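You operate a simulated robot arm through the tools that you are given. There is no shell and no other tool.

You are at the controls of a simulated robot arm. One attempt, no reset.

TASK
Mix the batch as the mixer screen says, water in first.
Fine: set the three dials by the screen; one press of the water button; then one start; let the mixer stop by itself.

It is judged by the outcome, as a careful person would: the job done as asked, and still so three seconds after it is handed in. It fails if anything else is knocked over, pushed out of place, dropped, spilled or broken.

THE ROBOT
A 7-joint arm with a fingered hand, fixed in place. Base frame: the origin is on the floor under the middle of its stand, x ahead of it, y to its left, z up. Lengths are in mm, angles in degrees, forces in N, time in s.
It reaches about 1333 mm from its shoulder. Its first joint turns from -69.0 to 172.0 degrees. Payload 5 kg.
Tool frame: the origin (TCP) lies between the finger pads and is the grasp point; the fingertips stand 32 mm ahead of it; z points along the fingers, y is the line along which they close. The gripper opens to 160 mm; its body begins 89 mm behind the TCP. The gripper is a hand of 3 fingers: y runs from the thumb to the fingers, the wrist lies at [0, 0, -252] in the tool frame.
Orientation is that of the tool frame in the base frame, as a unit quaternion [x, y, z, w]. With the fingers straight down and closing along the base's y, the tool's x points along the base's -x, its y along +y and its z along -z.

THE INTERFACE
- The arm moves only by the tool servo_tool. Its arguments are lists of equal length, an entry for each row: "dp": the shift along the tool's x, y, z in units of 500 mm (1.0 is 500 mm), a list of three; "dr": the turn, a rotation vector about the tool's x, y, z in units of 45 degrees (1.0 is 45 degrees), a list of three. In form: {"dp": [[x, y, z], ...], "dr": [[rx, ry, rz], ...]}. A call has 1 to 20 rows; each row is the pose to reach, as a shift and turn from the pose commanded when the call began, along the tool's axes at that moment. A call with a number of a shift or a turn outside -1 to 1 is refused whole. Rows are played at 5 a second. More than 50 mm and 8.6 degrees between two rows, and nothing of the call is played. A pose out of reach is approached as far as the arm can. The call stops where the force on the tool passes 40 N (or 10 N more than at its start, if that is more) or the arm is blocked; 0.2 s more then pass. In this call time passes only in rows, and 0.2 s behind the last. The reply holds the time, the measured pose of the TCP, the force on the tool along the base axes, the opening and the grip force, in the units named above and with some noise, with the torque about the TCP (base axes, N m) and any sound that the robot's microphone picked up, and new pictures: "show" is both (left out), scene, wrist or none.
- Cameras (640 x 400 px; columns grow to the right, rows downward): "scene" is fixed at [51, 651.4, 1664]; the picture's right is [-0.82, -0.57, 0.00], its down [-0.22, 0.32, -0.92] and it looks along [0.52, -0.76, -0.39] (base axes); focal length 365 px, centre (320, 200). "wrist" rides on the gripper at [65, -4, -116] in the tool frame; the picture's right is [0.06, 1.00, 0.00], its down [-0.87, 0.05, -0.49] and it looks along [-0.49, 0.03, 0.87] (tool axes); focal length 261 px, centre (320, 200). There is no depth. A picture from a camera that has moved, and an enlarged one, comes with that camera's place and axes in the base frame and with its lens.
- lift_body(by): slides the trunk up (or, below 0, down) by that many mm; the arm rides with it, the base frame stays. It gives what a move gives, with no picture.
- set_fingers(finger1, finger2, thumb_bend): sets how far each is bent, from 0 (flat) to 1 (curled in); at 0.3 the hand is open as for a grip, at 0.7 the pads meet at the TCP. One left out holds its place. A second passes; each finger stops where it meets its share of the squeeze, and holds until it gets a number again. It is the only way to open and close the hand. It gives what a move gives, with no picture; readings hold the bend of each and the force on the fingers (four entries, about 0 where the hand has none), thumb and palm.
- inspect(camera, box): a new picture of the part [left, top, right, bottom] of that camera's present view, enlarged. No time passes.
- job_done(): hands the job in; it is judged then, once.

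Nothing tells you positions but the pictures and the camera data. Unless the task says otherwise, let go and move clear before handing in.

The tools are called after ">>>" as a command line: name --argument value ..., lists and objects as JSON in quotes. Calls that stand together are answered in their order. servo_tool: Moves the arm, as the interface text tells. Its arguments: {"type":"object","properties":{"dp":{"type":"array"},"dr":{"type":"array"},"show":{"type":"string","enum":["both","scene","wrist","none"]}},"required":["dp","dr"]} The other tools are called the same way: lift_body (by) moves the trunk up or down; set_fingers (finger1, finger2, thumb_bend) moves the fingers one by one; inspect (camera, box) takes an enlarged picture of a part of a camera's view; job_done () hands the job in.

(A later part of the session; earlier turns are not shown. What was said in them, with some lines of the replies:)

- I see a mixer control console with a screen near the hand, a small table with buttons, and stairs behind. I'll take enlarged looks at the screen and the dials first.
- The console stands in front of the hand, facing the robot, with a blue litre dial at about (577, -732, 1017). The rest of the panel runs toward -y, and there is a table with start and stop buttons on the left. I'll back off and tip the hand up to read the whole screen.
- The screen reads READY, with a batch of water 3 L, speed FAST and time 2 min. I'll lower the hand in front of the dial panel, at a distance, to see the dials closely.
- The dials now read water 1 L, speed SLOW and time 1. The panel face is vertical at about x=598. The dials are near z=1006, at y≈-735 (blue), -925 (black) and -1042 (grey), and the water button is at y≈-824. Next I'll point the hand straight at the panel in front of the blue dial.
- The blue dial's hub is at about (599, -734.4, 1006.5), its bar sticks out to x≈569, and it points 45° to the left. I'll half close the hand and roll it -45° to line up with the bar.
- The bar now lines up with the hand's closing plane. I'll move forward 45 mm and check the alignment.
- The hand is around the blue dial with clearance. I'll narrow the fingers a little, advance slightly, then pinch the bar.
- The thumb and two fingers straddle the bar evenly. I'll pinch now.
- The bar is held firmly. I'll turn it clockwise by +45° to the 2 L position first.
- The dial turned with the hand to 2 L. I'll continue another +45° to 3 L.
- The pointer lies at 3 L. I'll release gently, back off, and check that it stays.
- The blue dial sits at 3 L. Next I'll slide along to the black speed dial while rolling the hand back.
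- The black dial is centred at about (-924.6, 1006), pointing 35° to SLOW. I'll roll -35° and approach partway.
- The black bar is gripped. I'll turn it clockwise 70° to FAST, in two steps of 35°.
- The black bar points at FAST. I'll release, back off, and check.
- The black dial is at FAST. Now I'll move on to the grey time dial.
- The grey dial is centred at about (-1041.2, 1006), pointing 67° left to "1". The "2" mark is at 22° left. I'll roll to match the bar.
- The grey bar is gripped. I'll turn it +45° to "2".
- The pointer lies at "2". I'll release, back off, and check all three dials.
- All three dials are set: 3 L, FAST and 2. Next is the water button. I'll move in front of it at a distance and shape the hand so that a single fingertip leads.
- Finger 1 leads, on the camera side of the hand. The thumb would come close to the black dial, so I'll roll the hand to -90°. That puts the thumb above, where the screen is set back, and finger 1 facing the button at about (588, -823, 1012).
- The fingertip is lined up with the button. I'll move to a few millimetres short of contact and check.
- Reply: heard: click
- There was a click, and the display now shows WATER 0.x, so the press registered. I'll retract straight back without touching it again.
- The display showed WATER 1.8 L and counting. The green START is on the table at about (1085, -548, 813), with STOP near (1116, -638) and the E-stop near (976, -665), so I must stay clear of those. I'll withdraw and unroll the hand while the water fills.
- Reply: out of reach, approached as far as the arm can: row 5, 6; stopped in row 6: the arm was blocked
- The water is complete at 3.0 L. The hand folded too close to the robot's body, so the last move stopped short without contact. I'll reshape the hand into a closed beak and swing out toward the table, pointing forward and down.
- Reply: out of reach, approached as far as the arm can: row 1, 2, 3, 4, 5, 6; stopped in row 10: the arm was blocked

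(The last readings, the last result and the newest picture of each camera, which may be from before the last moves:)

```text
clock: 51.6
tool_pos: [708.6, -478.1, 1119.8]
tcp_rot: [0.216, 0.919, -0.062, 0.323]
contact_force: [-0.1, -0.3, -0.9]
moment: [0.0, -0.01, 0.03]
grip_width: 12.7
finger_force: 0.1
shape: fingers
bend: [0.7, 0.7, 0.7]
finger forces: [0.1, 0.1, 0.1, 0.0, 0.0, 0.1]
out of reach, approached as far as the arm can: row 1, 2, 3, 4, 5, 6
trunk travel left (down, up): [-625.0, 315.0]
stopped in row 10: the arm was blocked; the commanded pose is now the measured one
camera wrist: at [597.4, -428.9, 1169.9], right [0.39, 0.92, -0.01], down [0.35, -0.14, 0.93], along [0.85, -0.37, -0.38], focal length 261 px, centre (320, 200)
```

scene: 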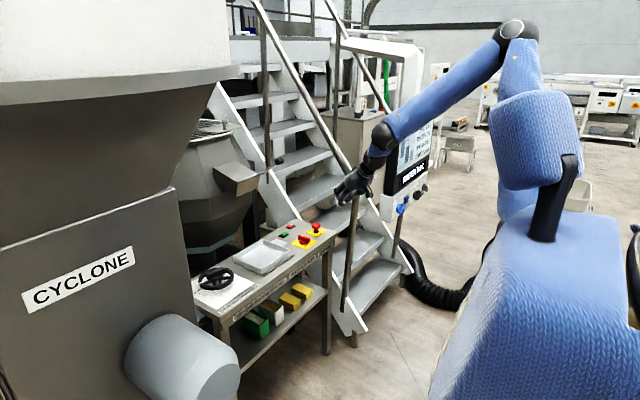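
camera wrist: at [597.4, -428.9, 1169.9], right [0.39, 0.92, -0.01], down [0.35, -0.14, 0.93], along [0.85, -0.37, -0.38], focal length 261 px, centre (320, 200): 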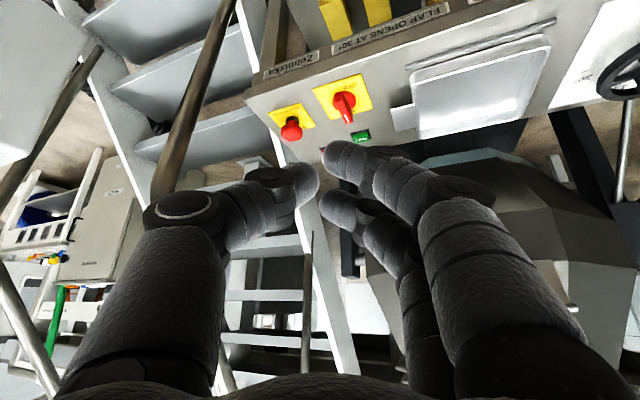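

The hand is now up over the near side of the table. I'll look closely at the table controls.

>>> inspect --camera "wrist" --box '[250, 60, 430, 170]'

>>> inspect --camera "scene" --box '[225, 195, 345, 270]'

>>> inspect --camera "scene" --box '[375, 105, 455, 220]'

```text
3.56 times, centred on (340, 115) of wrist
camera zoom: at [597.4, -428.9, 1169.9], right [0.39, 0.92, -0.01], down [0.35, -0.14, 0.93], along [0.85, -0.37, -0.38], focal length 927 px, centre (249, 502)
```

zoom: 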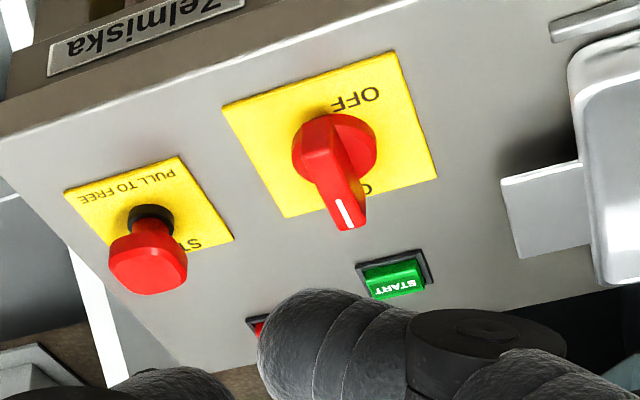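

```text
5.33 times, centred on (285, 232) of scene
camera zoom: at [51.0, 651.4, 1664.0], right [-0.82, -0.57, 0.0], down [-0.22, 0.32, -0.92], along [0.52, -0.76, -0.39], focal length 1946 px, centre (507, 27)
```

zoom: 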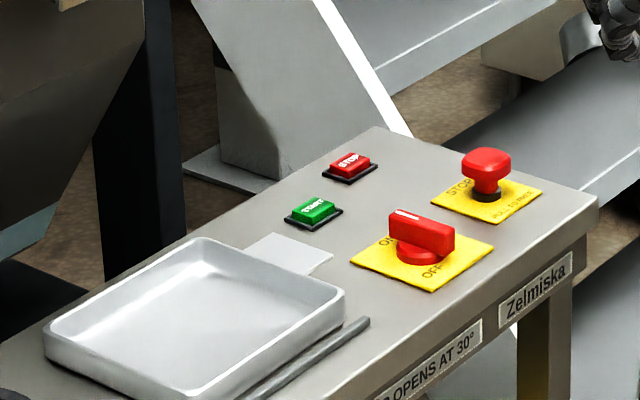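

```text
3.48 times, centred on (415, 162) of scene
camera zoom: at [51.0, 651.4, 1664.0], right [-0.82, -0.57, 0.0], down [-0.22, 0.32, -0.92], along [0.52, -0.76, -0.39], focal length 1269 px, centre (-10, 330)
```

zoom: 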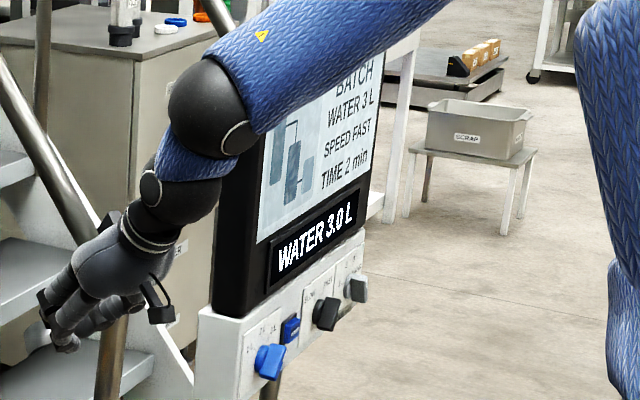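

The main switch is ON with its mark toward the far side, and the E-stop is out. START is at about (1080, -542, 818). I'll hover the hand over START at a safe height.

>>> servo_tool --dp '[[-0.027, 0.015, 0.062], [-0.053, 0.03, 0.124], [-0.08, 0.045, 0.186], [-0.106, 0.06, 0.248], [-0.133, 0.075, 0.31], [-0.159, 0.09, 0.372], [-0.186, 0.105, 0.433], [-0.212, 0.12, 0.495], [-0.239, 0.135, 0.557], [-0.265, 0.15, 0.619], [-0.292, 0.165, 0.681], [-0.318, 0.18, 0.743]]' --dr '[[0, 0, 0], [0, 0, 0], [0, 0, 0], [0, 0, 0], [0, 0, 0], [0, 0, 0], [0, 0, 0], [0, 0, 0], [0, 0, 0], [0, 0, 0], [0, 0, 0], [0, 0, 0]]' --show "both"

>>> inspect --camera "scene" --box '[225, 170, 345, 270]'

>>> inspect --camera "wrist" --box '[220, 60, 420, 200]'

```text
clock: 54.2
tool_pos: [1068.5, -549.5, 928.4]
tcp_rot: [0.218, 0.919, -0.063, 0.321]
contact_force: [0.4, 0.1, -0.8]
moment: [0.02, 0.04, -0.03]
grip_width: 12.5
finger_force: 0.1
shape: fingers
bend: [0.7, 0.7, 0.7]
finger forces: [0.1, 0.0, 0.0, 0.0, 0.0, 0.0]
trunk travel left (down, up): [-625.0, 315.0]
camera wrist: at [957.3, -499.4, 978.6], right [0.4, 0.92, -0.01], down [0.35, -0.14, 0.93], along [0.85, -0.37, -0.38], focal length 261 px, centre (320, 200)
```

scene: 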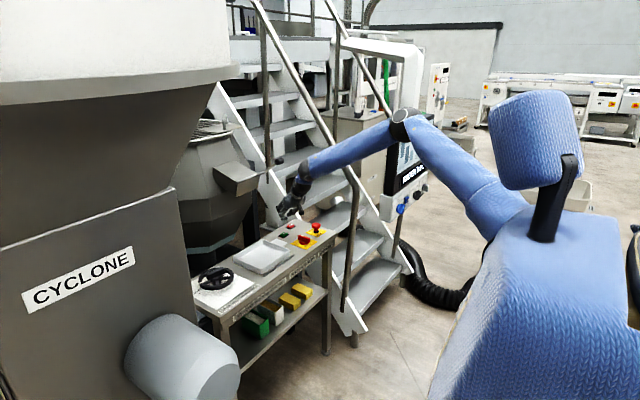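
wrist: 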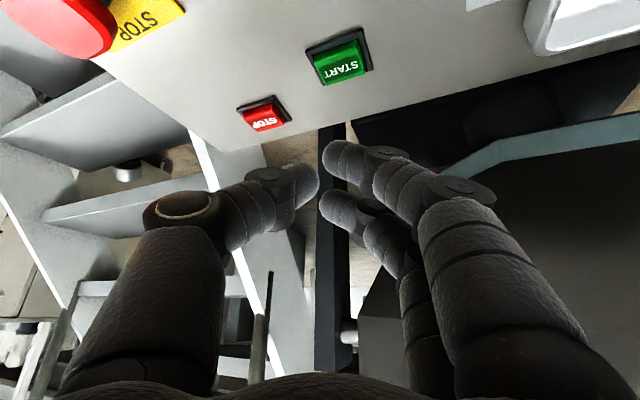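

```text
4.00 times, centred on (285, 220) of scene
camera zoom: at [51.0, 651.4, 1664.0], right [-0.82, -0.57, 0.0], down [-0.22, 0.32, -0.92], along [0.52, -0.76, -0.39], focal length 1460 px, centre (460, 120)
```

zoom: 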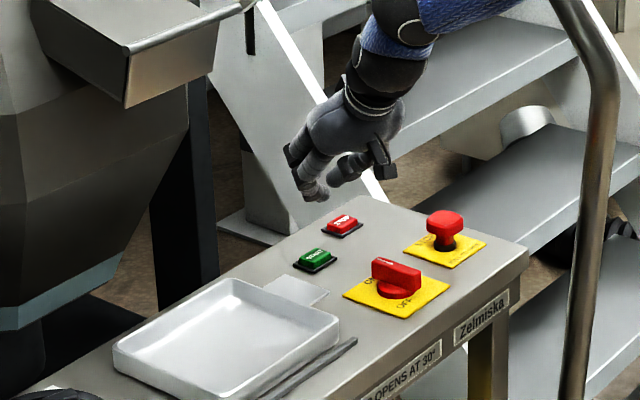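

```text
2.86 times, centred on (320, 130) of wrist
camera zoom: at [957.3, -499.4, 978.6], right [0.4, 0.92, -0.01], down [0.35, -0.14, 0.93], along [0.85, -0.37, -0.38], focal length 745 px, centre (320, 400)
```

zoom: 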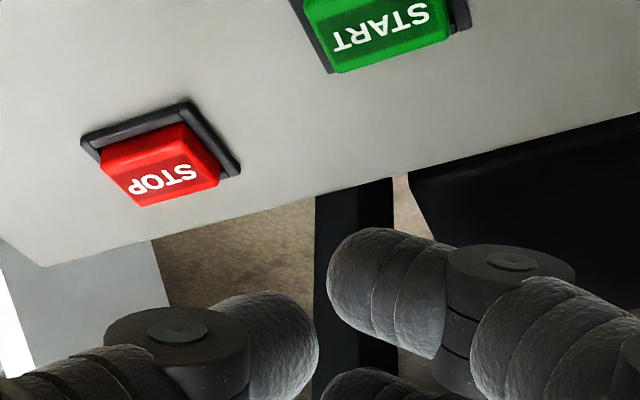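

I've reached the hover point. Now I'll shift slightly forward and descend until the lead fingertip is just above START.

>>> servo_tool --dp '[[0.018, 0.003, 0.035], [0.036, 0.005, 0.07], [0.054, 0.008, 0.105]]' --dr '[[0, 0, 0], [0, 0, 0], [0, 0, 0]]' --show "both"

>>> inspect --camera "scene" --box '[250, 195, 340, 265]'

>>> inspect --camera "wrist" --box '[240, 60, 440, 200]'

```text
clock: 55.0
tool_pos: [1065.1, -551.9, 883.0]
tcp_rot: [0.217, 0.919, -0.061, 0.323]
contact_force: [0.8, -0.3, -0.7]
moment: [-0.02, 0.04, 0.01]
grip_width: 12.6
finger_force: 0.1
shape: fingers
bend: [0.7, 0.7, 0.7]
finger forces: [0.1, 0.0, 0.1, 0.0, 0.0, 0.0]
out of reach, approached as far as the arm can: row 2, 3
trunk travel left (down, up): [-625.0, 315.0]
camera wrist: at [953.7, -502.4, 933.0], right [0.39, 0.92, -0.01], down [0.35, -0.14, 0.93], along [0.85, -0.37, -0.38], focal length 261 px, centre (320, 200)
```

scene: 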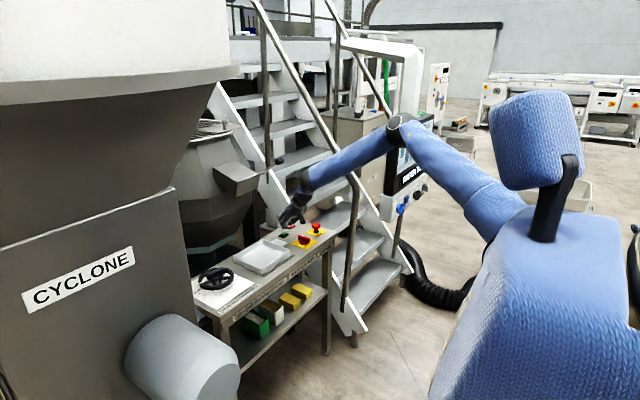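
wrist: 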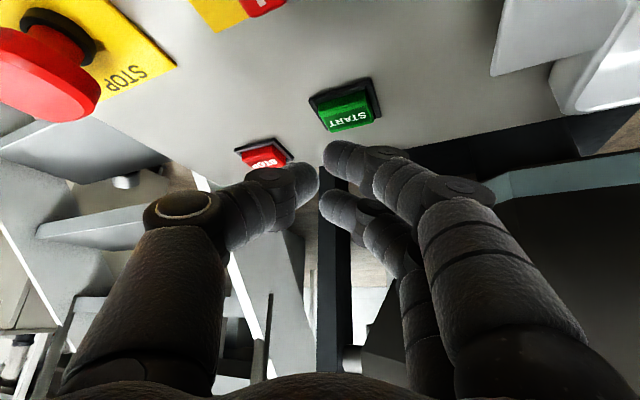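

```text
5.71 times, centred on (295, 230) of scene
camera zoom: at [51.0, 651.4, 1664.0], right [-0.82, -0.57, 0.0], down [-0.22, 0.32, -0.92], along [0.52, -0.76, -0.39], focal length 2086 px, centre (463, 29)
```

zoom: 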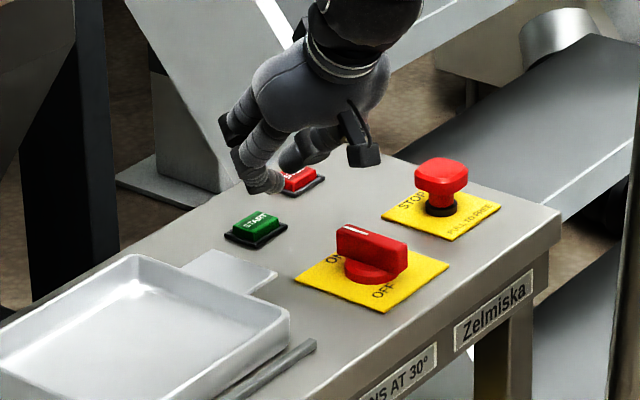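

```text
2.86 times, centred on (340, 130) of wrist
camera zoom: at [953.7, -502.4, 933.0], right [0.39, 0.92, -0.01], down [0.35, -0.14, 0.93], along [0.85, -0.37, -0.38], focal length 745 px, centre (263, 400)
```

zoom: 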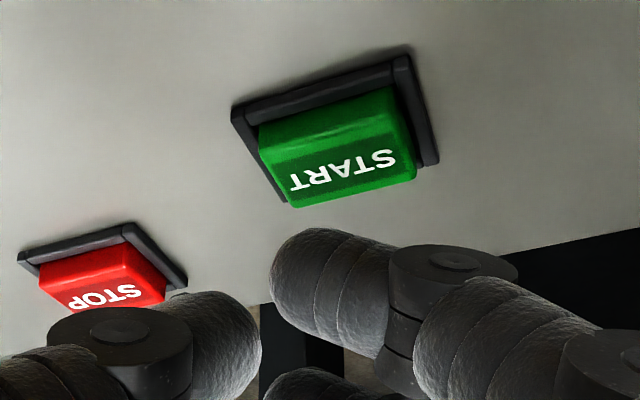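

The arm is at the end of its reach here. I'll rise, then lower the trunk 200 mm so the shoulder sits closer to table height, and come back down.

>>> servo_tool --dp '[[-0.052, 0.002, -0.065], [-0.103, 0.004, -0.131], [-0.155, 0.006, -0.196], [-0.207, 0.008, -0.261], [-0.258, 0.01, -0.327], [-0.31, 0.012, -0.392]]' --dr '[[0, 0, 0], [0, 0, 0], [0, 0, 0], [0, 0, 0], [0, 0, 0], [0, 0, 0]]' --show "scene"

```text
clock: 56.4
tool_pos: [1063.7, -550.6, 1136.3]
tcp_rot: [0.218, 0.919, -0.062, 0.322]
contact_force: [0.5, -0.3, -0.3]
moment: [-0.01, -0.03, -0.01]
grip_width: 12.5
finger_force: 0.0
shape: fingers
bend: [0.7, 0.7, 0.7]
finger forces: [0.0, 0.0, 0.0, 0.1, 0.1, 0.0]
trunk travel left (down, up): [-625.0, 315.0]
```

scene: 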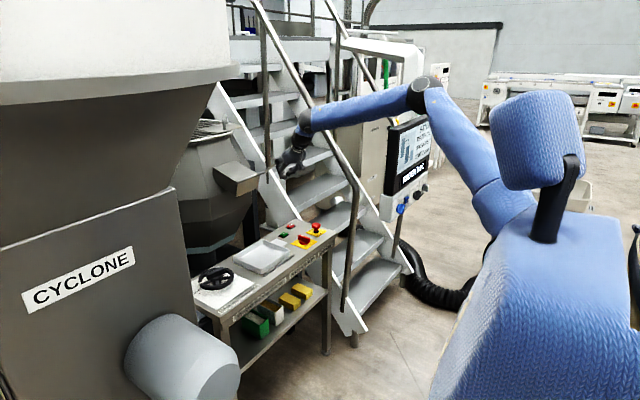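

>>> lift_body --by -200

>>> servo_tool --dp '[[0, 0, 0]]' --dr '[[0, 0, 0]]' --show "both"

>>> inspect --camera "wrist" --box '[220, 0, 420, 140]'

>>> inspect --camera "scene" --box '[375, 105, 455, 220]'

```text
clock: 58.6
tool_pos: [1064.2, -552.5, 933.9]
tcp_rot: [0.217, 0.919, -0.062, 0.322]
contact_force: [0.4, -0.5, -0.1]
moment: [0.02, 0.0, -0.03]
grip_width: 12.8
finger_force: 0.0
shape: fingers
bend: [0.7, 0.7, 0.7]
finger forces: [0.1, 0.0, 0.0, 0.0, 0.0, 0.0]
trunk travel left (down, up): [-425.0, 515.0]
```

```text
clock: 59.0
tool_pos: [1064.2, -551.3, 934.4]
tcp_rot: [0.217, 0.919, -0.063, 0.323]
contact_force: [0.2, 0.6, -0.5]
moment: [-0.01, -0.01, -0.01]
grip_width: 12.4
finger_force: 0.1
shape: fingers
bend: [0.7, 0.7, 0.7]
finger forces: [0.0, 0.1, 0.1, 0.0, 0.0, 0.0]
trunk travel left (down, up): [-425.0, 515.0]
camera wrist: at [953.3, -502.4, 984.2], right [0.4, 0.92, -0.01], down [0.35, -0.14, 0.93], along [0.85, -0.37, -0.38], focal length 261 px, centre (320, 200)
```

scene: 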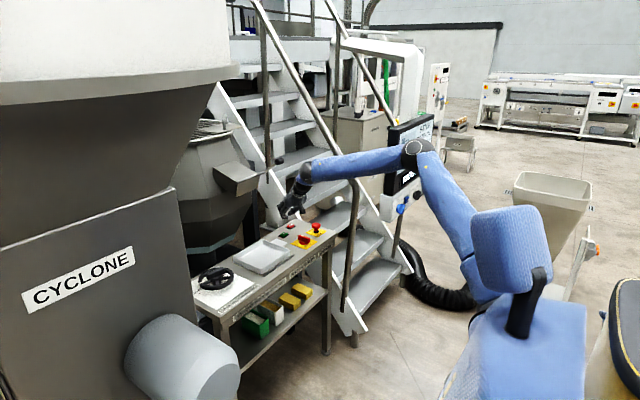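
wrist: 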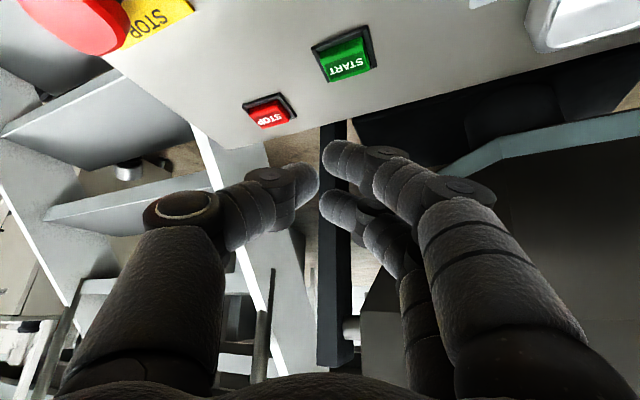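

```text
2.86 times, centred on (320, 70) of wrist
camera zoom: at [953.3, -502.4, 984.2], right [0.4, 0.92, -0.01], down [0.35, -0.14, 0.93], along [0.85, -0.37, -0.38], focal length 745 px, centre (320, 571)
```

zoom: 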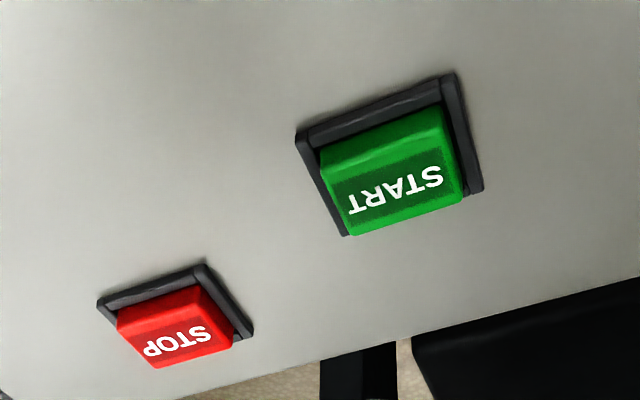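

```text
3.48 times, centred on (415, 162) of scene
camera zoom: at [51.0, 651.4, 1664.0], right [-0.82, -0.57, 0.0], down [-0.22, 0.32, -0.92], along [0.52, -0.76, -0.39], focal length 1269 px, centre (-10, 330)
```

zoom: 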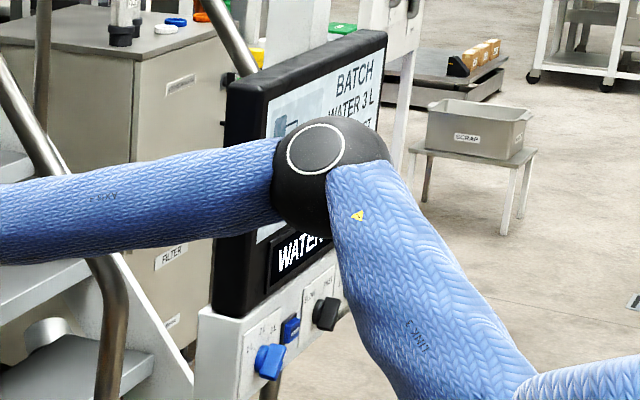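

The trunk is lowered and START measures about (1088, -542, 814). I'll tilt the hand 6° more for reach margin and descend to just above it.

>>> servo_tool --dp '[[0.013, 0.006, 0.031], [0.027, 0.011, 0.062], [0.04, 0.017, 0.093]]' --dr '[[0, -0.044, 0], [0, -0.089, 0], [0, -0.133, 0]]' --show "both"

>>> inspect --camera "wrist" --box '[240, 60, 440, 200]'

>>> inspect --camera "scene" --box '[250, 195, 340, 265]'

```text
clock: 59.8
tool_pos: [1080.0, -550.5, 885.0]
tcp_rot: [0.214, 0.901, -0.073, 0.371]
contact_force: [-0.1, 0.1, -0.2]
moment: [-0.02, 0.0, 0.02]
grip_width: 12.5
finger_force: 0.2
shape: fingers
bend: [0.7, 0.7, 0.7]
finger forces: [0.1, 0.0, 0.0, 0.0, 0.1, 0.1]
trunk travel left (down, up): [-425.0, 515.0]
camera wrist: at [965.9, -497.7, 921.8], right [0.4, 0.92, -0.02], down [0.26, -0.1, 0.96], along [0.88, -0.39, -0.28], focal length 261 px, centre (320, 200)
```

scene: 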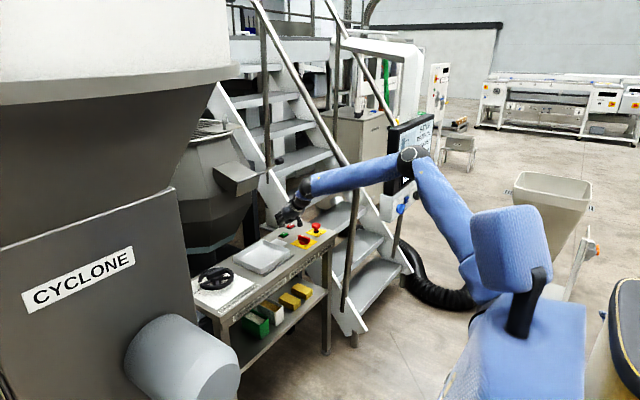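
wrist: 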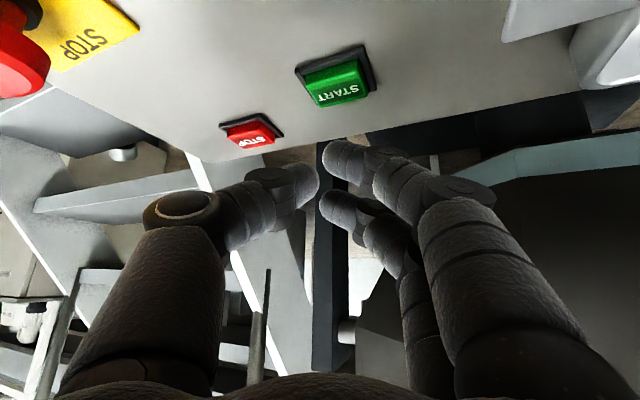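

```text
2.86 times, centred on (340, 130) of wrist
camera zoom: at [965.9, -497.7, 921.8], right [0.4, 0.92, -0.02], down [0.26, -0.1, 0.96], along [0.88, -0.39, -0.28], focal length 745 px, centre (263, 400)
```

zoom: 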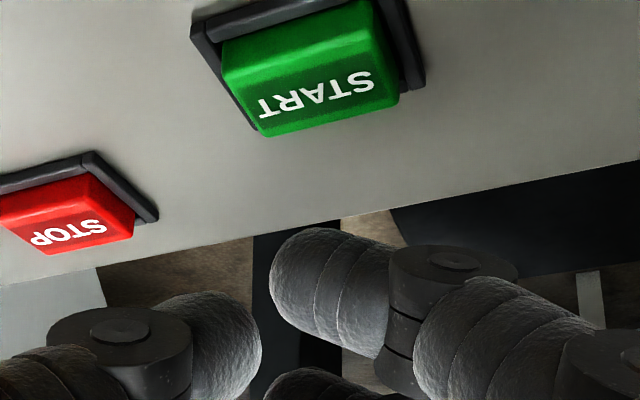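

```text
5.71 times, centred on (295, 230) of scene
camera zoom: at [51.0, 651.4, 1664.0], right [-0.82, -0.57, 0.0], down [-0.22, 0.32, -0.92], along [0.52, -0.76, -0.39], focal length 2086 px, centre (463, 29)
```

zoom: 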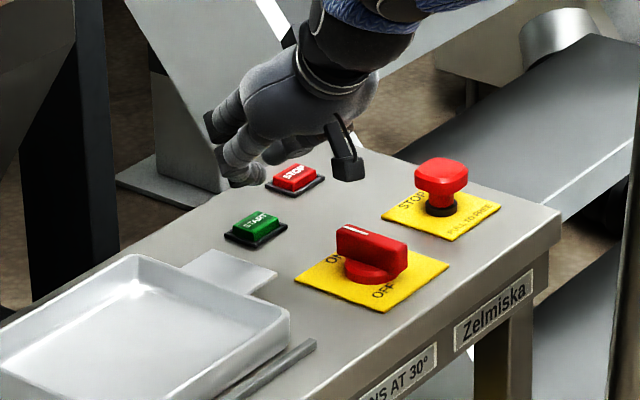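

>>> inspect --camera "scene" --box '[272, 205, 322, 245]'

>>> inspect --camera "wrist" --box '[290, 70, 410, 170]'

```text
10.00 times, centred on (297, 225) of scene
camera zoom: at [51.0, 651.4, 1664.0], right [-0.82, -0.57, 0.0], down [-0.22, 0.32, -0.92], along [0.52, -0.76, -0.39], focal length 3650 px, centre (550, -50)
```

zoom: 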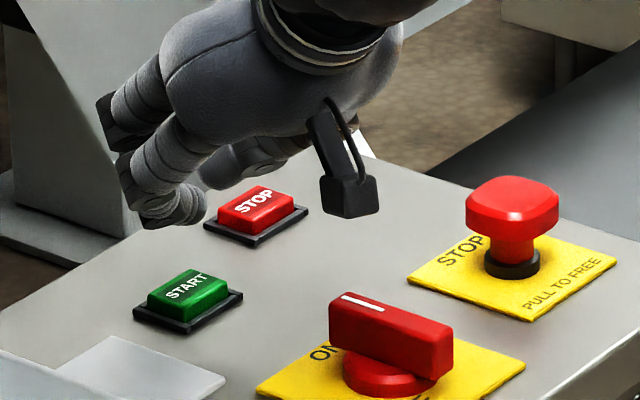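

```text
4.00 times, centred on (350, 120) of wrist
camera zoom: at [965.9, -497.7, 921.8], right [0.4, 0.92, -0.02], down [0.26, -0.1, 0.96], along [0.88, -0.39, -0.28], focal length 1043 px, centre (200, 520)
```

zoom: 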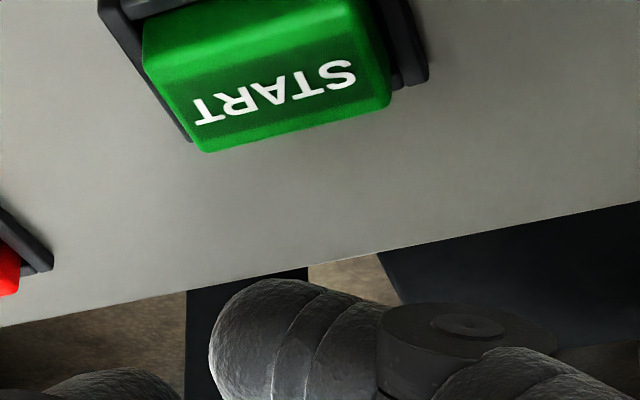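

The fingertip is above START with about 25 mm to go. I'll descend 18 mm and recheck.

>>> servo_tool --dp '[[0.015, -0.002, 0.011], [0.029, -0.003, 0.022]]' --dr '[[0, 0, 0], [0, 0, 0]]' --show "none"

>>> inspect --camera "scene" --box '[272, 205, 322, 245]'

>>> inspect --camera "wrist" --box '[290, 70, 410, 170]'

```text
clock: 60.4
tool_pos: [1078.6, -550.2, 866.7]
tcp_rot: [0.214, 0.901, -0.074, 0.37]
contact_force: [0.3, 0.4, 0.0]
moment: [0.01, -0.01, 0.01]
grip_width: 12.6
finger_force: 0.0
shape: fingers
bend: [0.7, 0.7, 0.7]
finger forces: [0.0, 0.1, 0.1, 0.0, 0.0, 0.0]
trunk travel left (down, up): [-425.0, 515.0]
```

```text
10.00 times, centred on (297, 225) of scene
camera zoom: at [51.0, 651.4, 1664.0], right [-0.82, -0.57, 0.0], down [-0.22, 0.32, -0.92], along [0.52, -0.76, -0.39], focal length 3650 px, centre (550, -50)
```

zoom: 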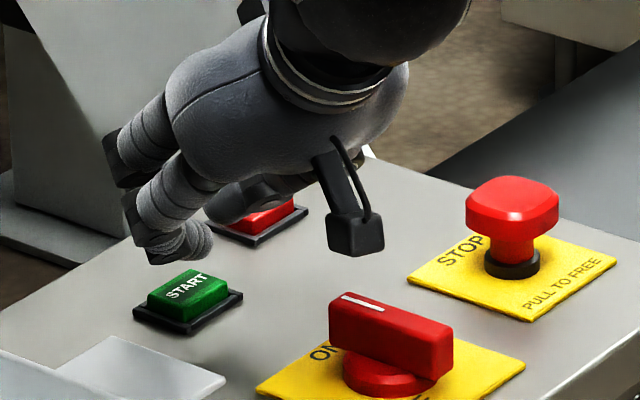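

```text
4.00 times, centred on (350, 120) of wrist
camera zoom: at [962.9, -497.4, 903.8], right [0.4, 0.92, -0.02], down [0.26, -0.1, 0.96], along [0.88, -0.39, -0.28], focal length 1043 px, centre (200, 520)
```

zoom: 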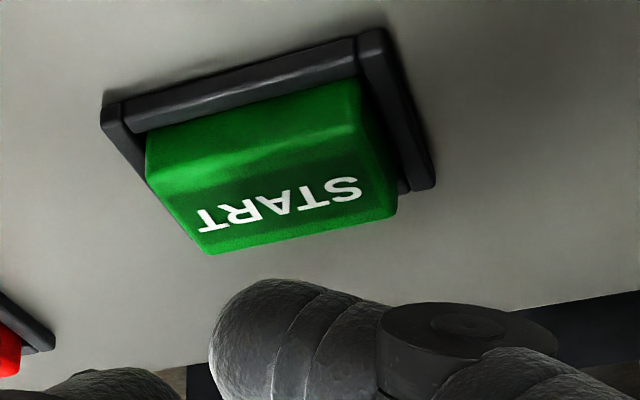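

>>> servo_tool --dp '[[0.0012, 0.0073, 0.0103], [0.0054, 0.0072, 0.0146], [0.0096, 0.007, 0.0189]]' --dr '[[0, 0, 0], [0, 0, 0], [0, 0, 0]]' --show "none"

>>> inspect --camera "scene" --box '[272, 205, 322, 245]'

>>> inspect --camera "wrist" --box '[290, 70, 410, 170]'

```text
clock: 61.2
tool_pos: [1082.8, -546.7, 856.2]
tcp_rot: [0.213, 0.901, -0.074, 0.37]
contact_force: [0.7, -0.8, 0.5]
moment: [0.03, 0.02, -0.02]
grip_width: 12.3
finger_force: 0.0
shape: fingers
bend: [0.7, 0.7, 0.7]
finger forces: [0.1, 0.0, 0.1, 0.0, 0.0, 0.1]
trunk travel left (down, up): [-425.0, 515.0]
```

```text
10.00 times, centred on (297, 225) of scene
camera zoom: at [51.0, 651.4, 1664.0], right [-0.82, -0.57, 0.0], down [-0.22, 0.32, -0.92], along [0.52, -0.76, -0.39], focal length 3650 px, centre (550, -50)
```

zoom: 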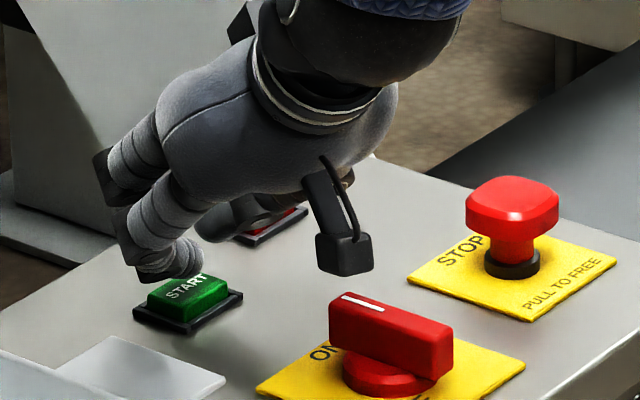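

```text
4.00 times, centred on (350, 120) of wrist
camera zoom: at [967.2, -494.9, 893.6], right [0.4, 0.92, -0.02], down [0.26, -0.1, 0.96], along [0.88, -0.39, -0.28], focal length 1043 px, centre (200, 520)
```

zoom: 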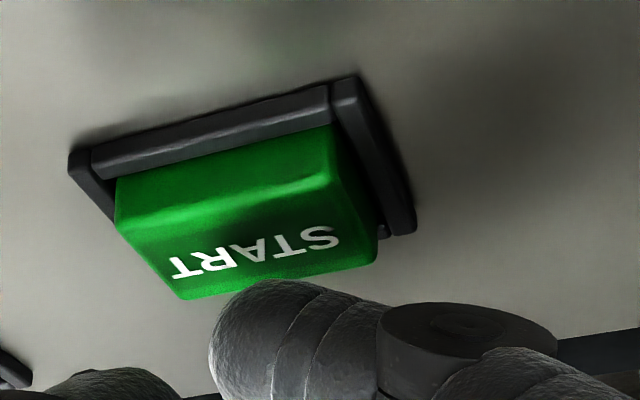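

>>> servo_tool --dp '[[0.0028, -0.0001, 0.0029], [0.0056, -0.0002, 0.0057], [0.0084, -0.0003, 0.0086], [0.0098, -0.0003, 0.01]]' --dr '[[0, 0, 0], [0, 0, 0], [0, 0, 0], [0, 0, 0]]' --show "none"

>>> inspect --camera "scene" --box '[272, 205, 322, 245]'

>>> inspect --camera "wrist" --box '[290, 70, 410, 170]'

```text
clock: 62.2
tool_pos: [1082.1, -546.7, 849.7]
tcp_rot: [0.214, 0.901, -0.073, 0.37]
contact_force: [0.0, -0.3, 0.6]
moment: [0.03, -0.02, 0.0]
grip_width: 12.4
finger_force: 0.0
shape: fingers
bend: [0.7, 0.7, 0.7]
finger forces: [0.6, 0.0, 0.1, 0.0, 0.0, 0.0]
trunk travel left (down, up): [-425.0, 515.0]
```

```text
10.00 times, centred on (297, 225) of scene
camera zoom: at [51.0, 651.4, 1664.0], right [-0.82, -0.57, 0.0], down [-0.22, 0.32, -0.92], along [0.52, -0.76, -0.39], focal length 3650 px, centre (550, -50)
```

zoom: 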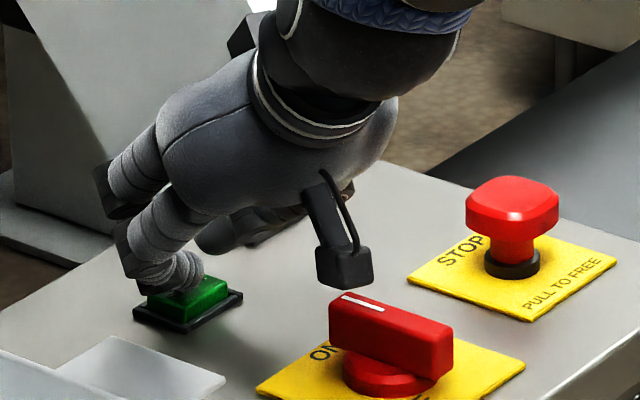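

```text
4.00 times, centred on (350, 120) of wrist
camera zoom: at [967.4, -494.9, 886.9], right [0.4, 0.92, -0.02], down [0.26, -0.1, 0.96], along [0.88, -0.39, -0.28], focal length 1043 px, centre (200, 520)
```

zoom: 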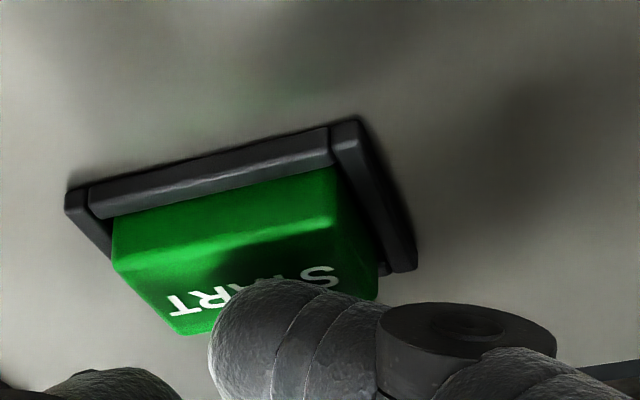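

The fingertip has just made contact (0.6 N) near the middle of START. I'll press it once now.

>>> servo_tool --dp '[[0.0028, -0.0001, 0.0029], [0.0056, -0.0002, 0.0057], [0.0084, -0.0003, 0.0086]]' --dr '[[0, 0, 0], [0, 0, 0], [0, 0, 0]]' --show "none"

>>> inspect --camera "scene" --box '[272, 205, 322, 245]'

>>> inspect --camera "scene" --box '[375, 105, 455, 220]'

```text
clock: 63.0
tool_pos: [1081.6, -546.8, 846.0]
tcp_rot: [0.213, 0.901, -0.073, 0.371]
contact_force: [1.1, 0.1, 6.1]
moment: [0.05, -0.13, 0.0]
grip_width: 12.5
finger_force: 2.2
shape: fingers
bend: [0.7, 0.7, 0.7]
finger forces: [5.1, 0.1, 0.0, 0.0, 0.0, 0.0]
trunk travel left (down, up): [-425.0, 515.0]
heard: click
```

```text
10.00 times, centred on (297, 225) of scene
camera zoom: at [51.0, 651.4, 1664.0], right [-0.82, -0.57, 0.0], down [-0.22, 0.32, -0.92], along [0.52, -0.76, -0.39], focal length 3650 px, centre (550, -50)
```

zoom: 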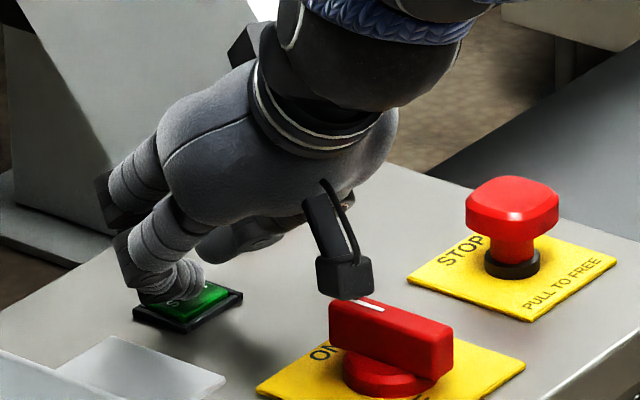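

```text
3.48 times, centred on (415, 162) of scene
camera zoom: at [51.0, 651.4, 1664.0], right [-0.82, -0.57, 0.0], down [-0.22, 0.32, -0.92], along [0.52, -0.76, -0.39], focal length 1269 px, centre (-10, 330)
```

zoom: 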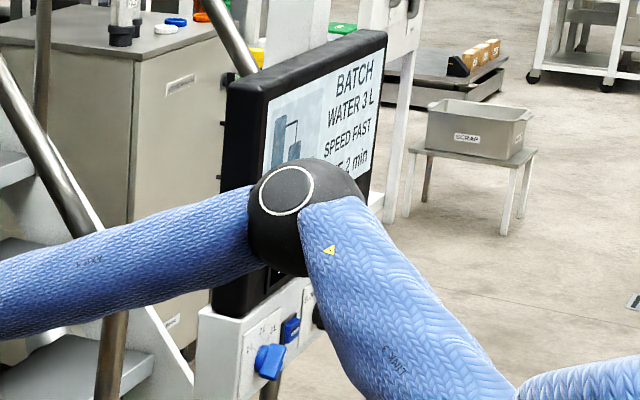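

There was a click. I'll lift straight off START and clear the table.

>>> servo_tool --dp '[[-0.028, 0.001, -0.029], [-0.07, 0.003, -0.0715], [-0.126, 0.005, -0.129], [-0.182, 0.007, -0.186]]' --dr '[[0, 0, 0], [0, 0, 0], [0, 0, 0], [0, 0, 0]]' --show "both"

>>> inspect --camera "scene" --box '[272, 205, 322, 245]'

>>> inspect --camera "scene" --box '[375, 105, 455, 220]'

```text
clock: 64.0
tool_pos: [1083.0, -545.2, 975.1]
tcp_rot: [0.213, 0.901, -0.073, 0.37]
contact_force: [-0.4, -0.5, -0.6]
moment: [0.0, 0.02, -0.02]
grip_width: 12.4
finger_force: 0.1
shape: fingers
bend: [0.7, 0.7, 0.7]
finger forces: [0.1, 0.0, 0.0, 0.0, 0.1, 0.0]
trunk travel left (down, up): [-425.0, 515.0]
camera wrist: at [966.9, -494.0, 1012.4], right [0.4, 0.92, -0.02], down [0.26, -0.1, 0.96], along [0.88, -0.39, -0.28], focal length 261 px, centre (320, 200)
```

scene: 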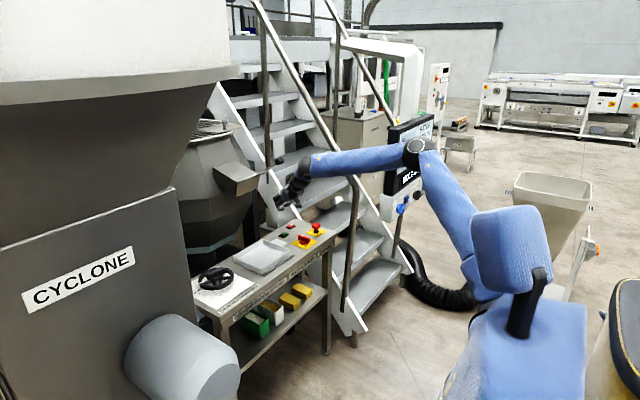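
wrist: 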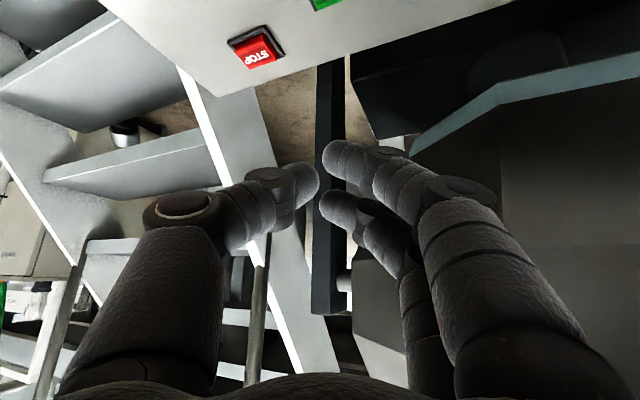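

```text
10.00 times, centred on (297, 225) of scene
camera zoom: at [51.0, 651.4, 1664.0], right [-0.82, -0.57, 0.0], down [-0.22, 0.32, -0.92], along [0.52, -0.76, -0.39], focal length 3650 px, centre (550, -50)
```

zoom: 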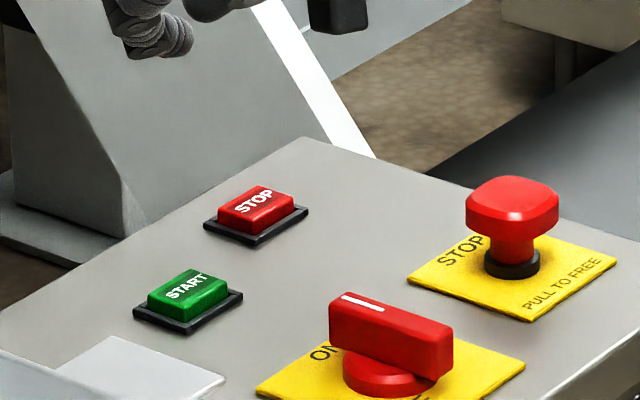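

```text
3.48 times, centred on (415, 162) of scene
camera zoom: at [51.0, 651.4, 1664.0], right [-0.82, -0.57, 0.0], down [-0.22, 0.32, -0.92], along [0.52, -0.76, -0.39], focal length 1269 px, centre (-10, 330)
```

zoom: 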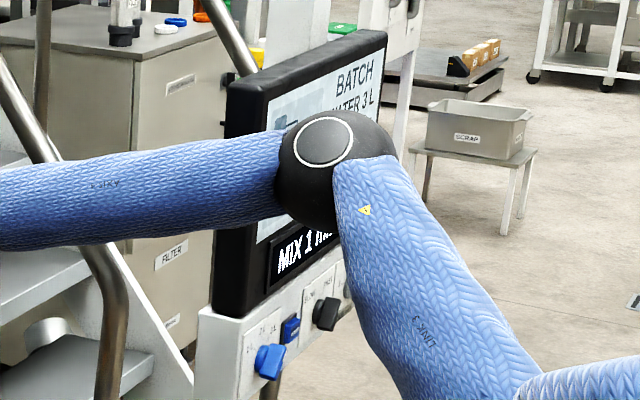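

The display now reads MIX with the mixer running, but the elbow hides part of it. I'll withdraw back and up to read it fully.

>>> servo_tool --dp '[[0.022, -0.009, -0.083], [0.044, -0.017, -0.167], [0.066, -0.026, -0.25], [0.089, -0.035, -0.333], [0.111, -0.043, -0.416], [0.133, -0.052, -0.5], [0.155, -0.06, -0.583], [0.177, -0.069, -0.666]]' --dr '[[0, 0, 0], [0, 0, 0], [0, 0, 0], [0, 0, 0], [0, 0, 0], [0, 0, 0], [0, 0, 0], [0, 0, 0]]' --show "both"

>>> inspect --camera "scene" --box '[375, 105, 455, 220]'

```text
clock: 65.8
tool_pos: [799.1, -452.4, 1150.9]
tcp_rot: [0.213, 0.901, -0.073, 0.371]
contact_force: [-0.9, 0.3, -0.3]
moment: [-0.04, 0.01, 0.04]
grip_width: 12.5
finger_force: 0.0
shape: fingers
bend: [0.7, 0.7, 0.7]
finger forces: [0.0, 0.0, 0.1, 0.0, 0.0, 0.0]
trunk travel left (down, up): [-425.0, 515.0]
camera wrist: at [684.0, -399.6, 1188.2], right [0.4, 0.92, -0.02], down [0.26, -0.1, 0.96], along [0.88, -0.39, -0.28], focal length 261 px, centre (320, 200)
```

scene: 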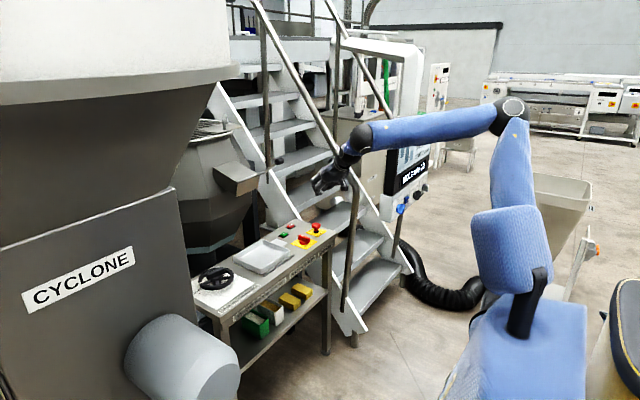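
wrist: 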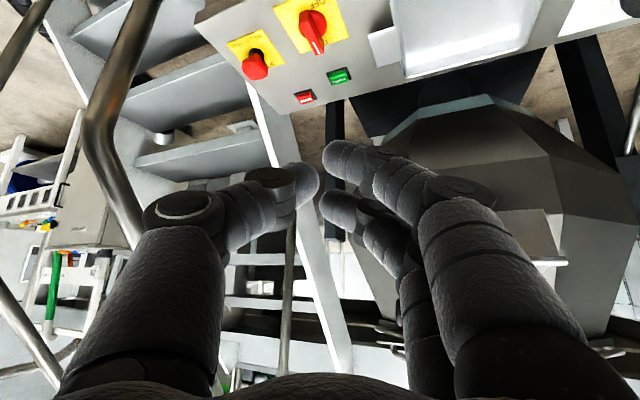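

```text
3.48 times, centred on (415, 162) of scene
camera zoom: at [51.0, 651.4, 1664.0], right [-0.82, -0.57, 0.0], down [-0.22, 0.32, -0.92], along [0.52, -0.76, -0.39], focal length 1269 px, centre (-10, 330)
```

zoom: 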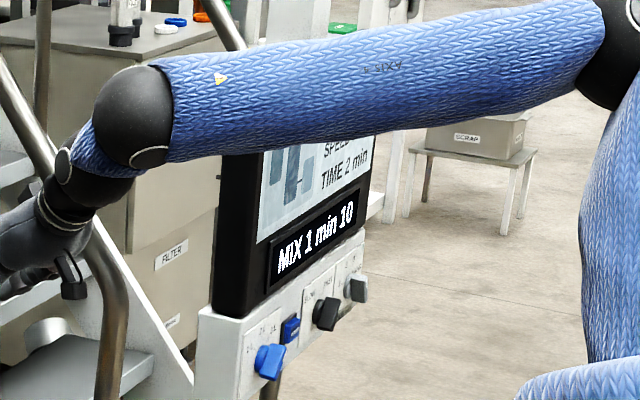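

It reads MIX 1 min 10 and is counting down quickly in simulated time. I'll hold still and wait for it to stop by itself.

>>> servo_tool --dp '[[0, 0, 0], [0, 0, 0], [0, 0, 0], [0, 0, 0], [0, 0, 0], [0, 0, 0], [0, 0, 0], [0, 0, 0], [0, 0, 0], [0, 0, 0], [0, 0, 0], [0, 0, 0], [0, 0, 0], [0, 0, 0], [0, 0, 0]]' --dr '[[0, 0, 0], [0, 0, 0], [0, 0, 0], [0, 0, 0], [0, 0, 0], [0, 0, 0], [0, 0, 0], [0, 0, 0], [0, 0, 0], [0, 0, 0], [0, 0, 0], [0, 0, 0], [0, 0, 0], [0, 0, 0], [0, 0, 0]]' --show "none"

>>> inspect --camera "scene" --box '[375, 105, 455, 220]'

```text
clock: 69.0
tool_pos: [801.4, -451.8, 1149.9]
tcp_rot: [0.213, 0.901, -0.074, 0.371]
contact_force: [0.8, 0.0, 0.3]
moment: [-0.01, 0.02, -0.03]
grip_width: 12.6
finger_force: 0.0
shape: fingers
bend: [0.7, 0.7, 0.7]
finger forces: [0.1, 0.1, 0.0, 0.0, 0.0, 0.0]
trunk travel left (down, up): [-425.0, 515.0]
```

```text
3.48 times, centred on (415, 162) of scene
camera zoom: at [51.0, 651.4, 1664.0], right [-0.82, -0.57, 0.0], down [-0.22, 0.32, -0.92], along [0.52, -0.76, -0.39], focal length 1269 px, centre (-10, 330)
```

zoom: 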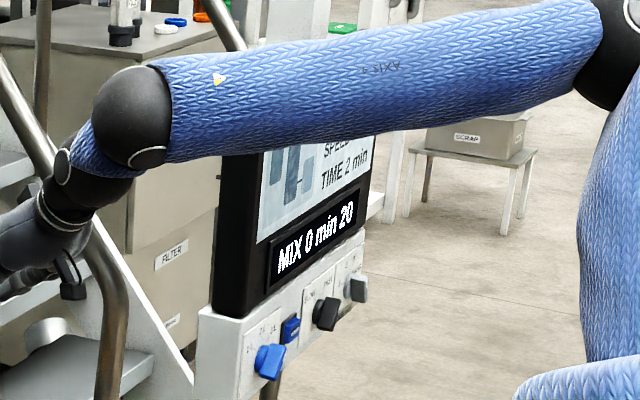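

It reads MIX 0 min 20. I'll wait a little longer.

>>> servo_tool --dp '[[0, 0, 0], [0, 0, 0], [0, 0, 0], [0, 0, 0], [0, 0, 0], [0, 0, 0], [0, 0, 0], [0, 0, 0], [0, 0, 0], [0, 0, 0], [0, 0, 0], [0, 0, 0], [0, 0, 0], [0, 0, 0], [0, 0, 0]]' --dr '[[0, 0, 0], [0, 0, 0], [0, 0, 0], [0, 0, 0], [0, 0, 0], [0, 0, 0], [0, 0, 0], [0, 0, 0], [0, 0, 0], [0, 0, 0], [0, 0, 0], [0, 0, 0], [0, 0, 0], [0, 0, 0], [0, 0, 0]]' --show "scene"

>>> inspect --camera "scene" --box '[375, 105, 455, 220]'

>>> inspect --camera "scene" --box '[180, 190, 345, 350]'

```text
clock: 72.2
tool_pos: [801.5, -453.3, 1151.2]
tcp_rot: [0.213, 0.901, -0.073, 0.37]
contact_force: [-0.9, 1.0, 0.4]
moment: [0.03, 0.01, 0.0]
grip_width: 12.5
finger_force: 0.1
shape: fingers
bend: [0.7, 0.7, 0.7]
finger forces: [0.0, 0.0, 0.1, 0.0, 0.1, 0.0]
trunk travel left (down, up): [-425.0, 515.0]
```

scene: 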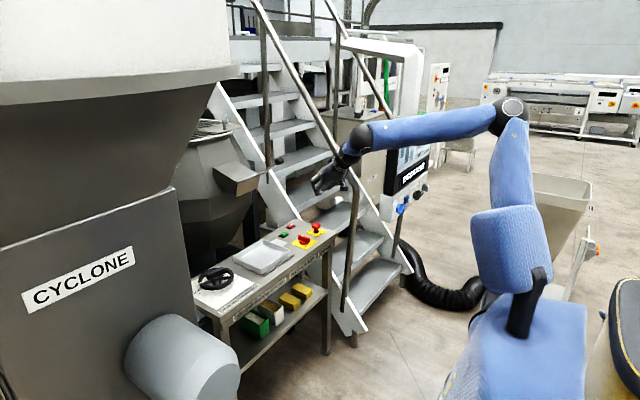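

```text
3.48 times, centred on (415, 162) of scene
camera zoom: at [51.0, 651.4, 1664.0], right [-0.82, -0.57, 0.0], down [-0.22, 0.32, -0.92], along [0.52, -0.76, -0.39], focal length 1269 px, centre (-10, 330)
```

zoom: 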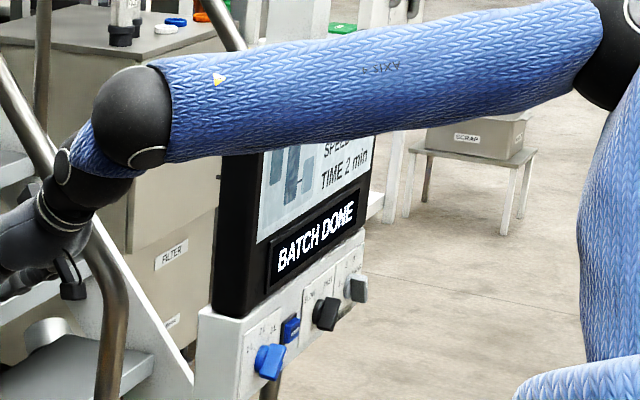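

```text
2.50 times, centred on (262, 270) of scene
camera zoom: at [51.0, 651.4, 1664.0], right [-0.82, -0.57, 0.0], down [-0.22, 0.32, -0.92], along [0.52, -0.76, -0.39], focal length 912 px, centre (464, 25)
```

zoom: 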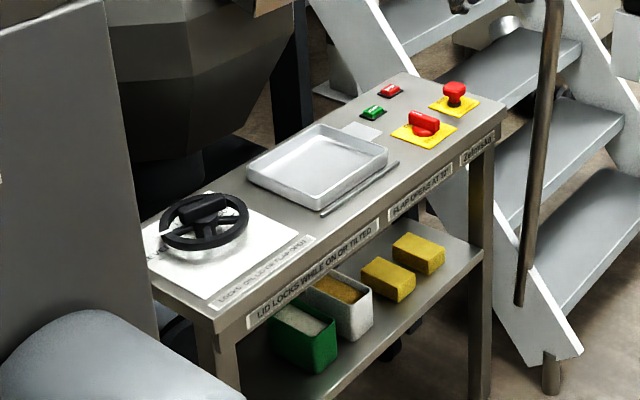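

The display reads BATCH DONE: the mixer ran the full 2 minutes and stopped by itself. The dials are at 3 L, FAST and 2, nothing has been disturbed, and the hand is clear and empty, so I'm handing the job in.

>>> job_done

```text
The job is handed in.
```

The batch is mixed: the screen shows BATCH DONE, and I've handed the job in.

- **Dials:** set from the screen to water 3 L, speed FAST and time 2 min, and they were still there after the mix.
- **Water:** I pressed the water button once, and the display counted up to 3.0 L before I started the mixer.
- **Start:** I pressed START once. The mixer counted down and stopped by itself.

In the last pictures nothing on the table or console looked moved or knocked. The hand was empty and clear when I handed in. I lowered the trunk 200 mm to reach START and left it there.
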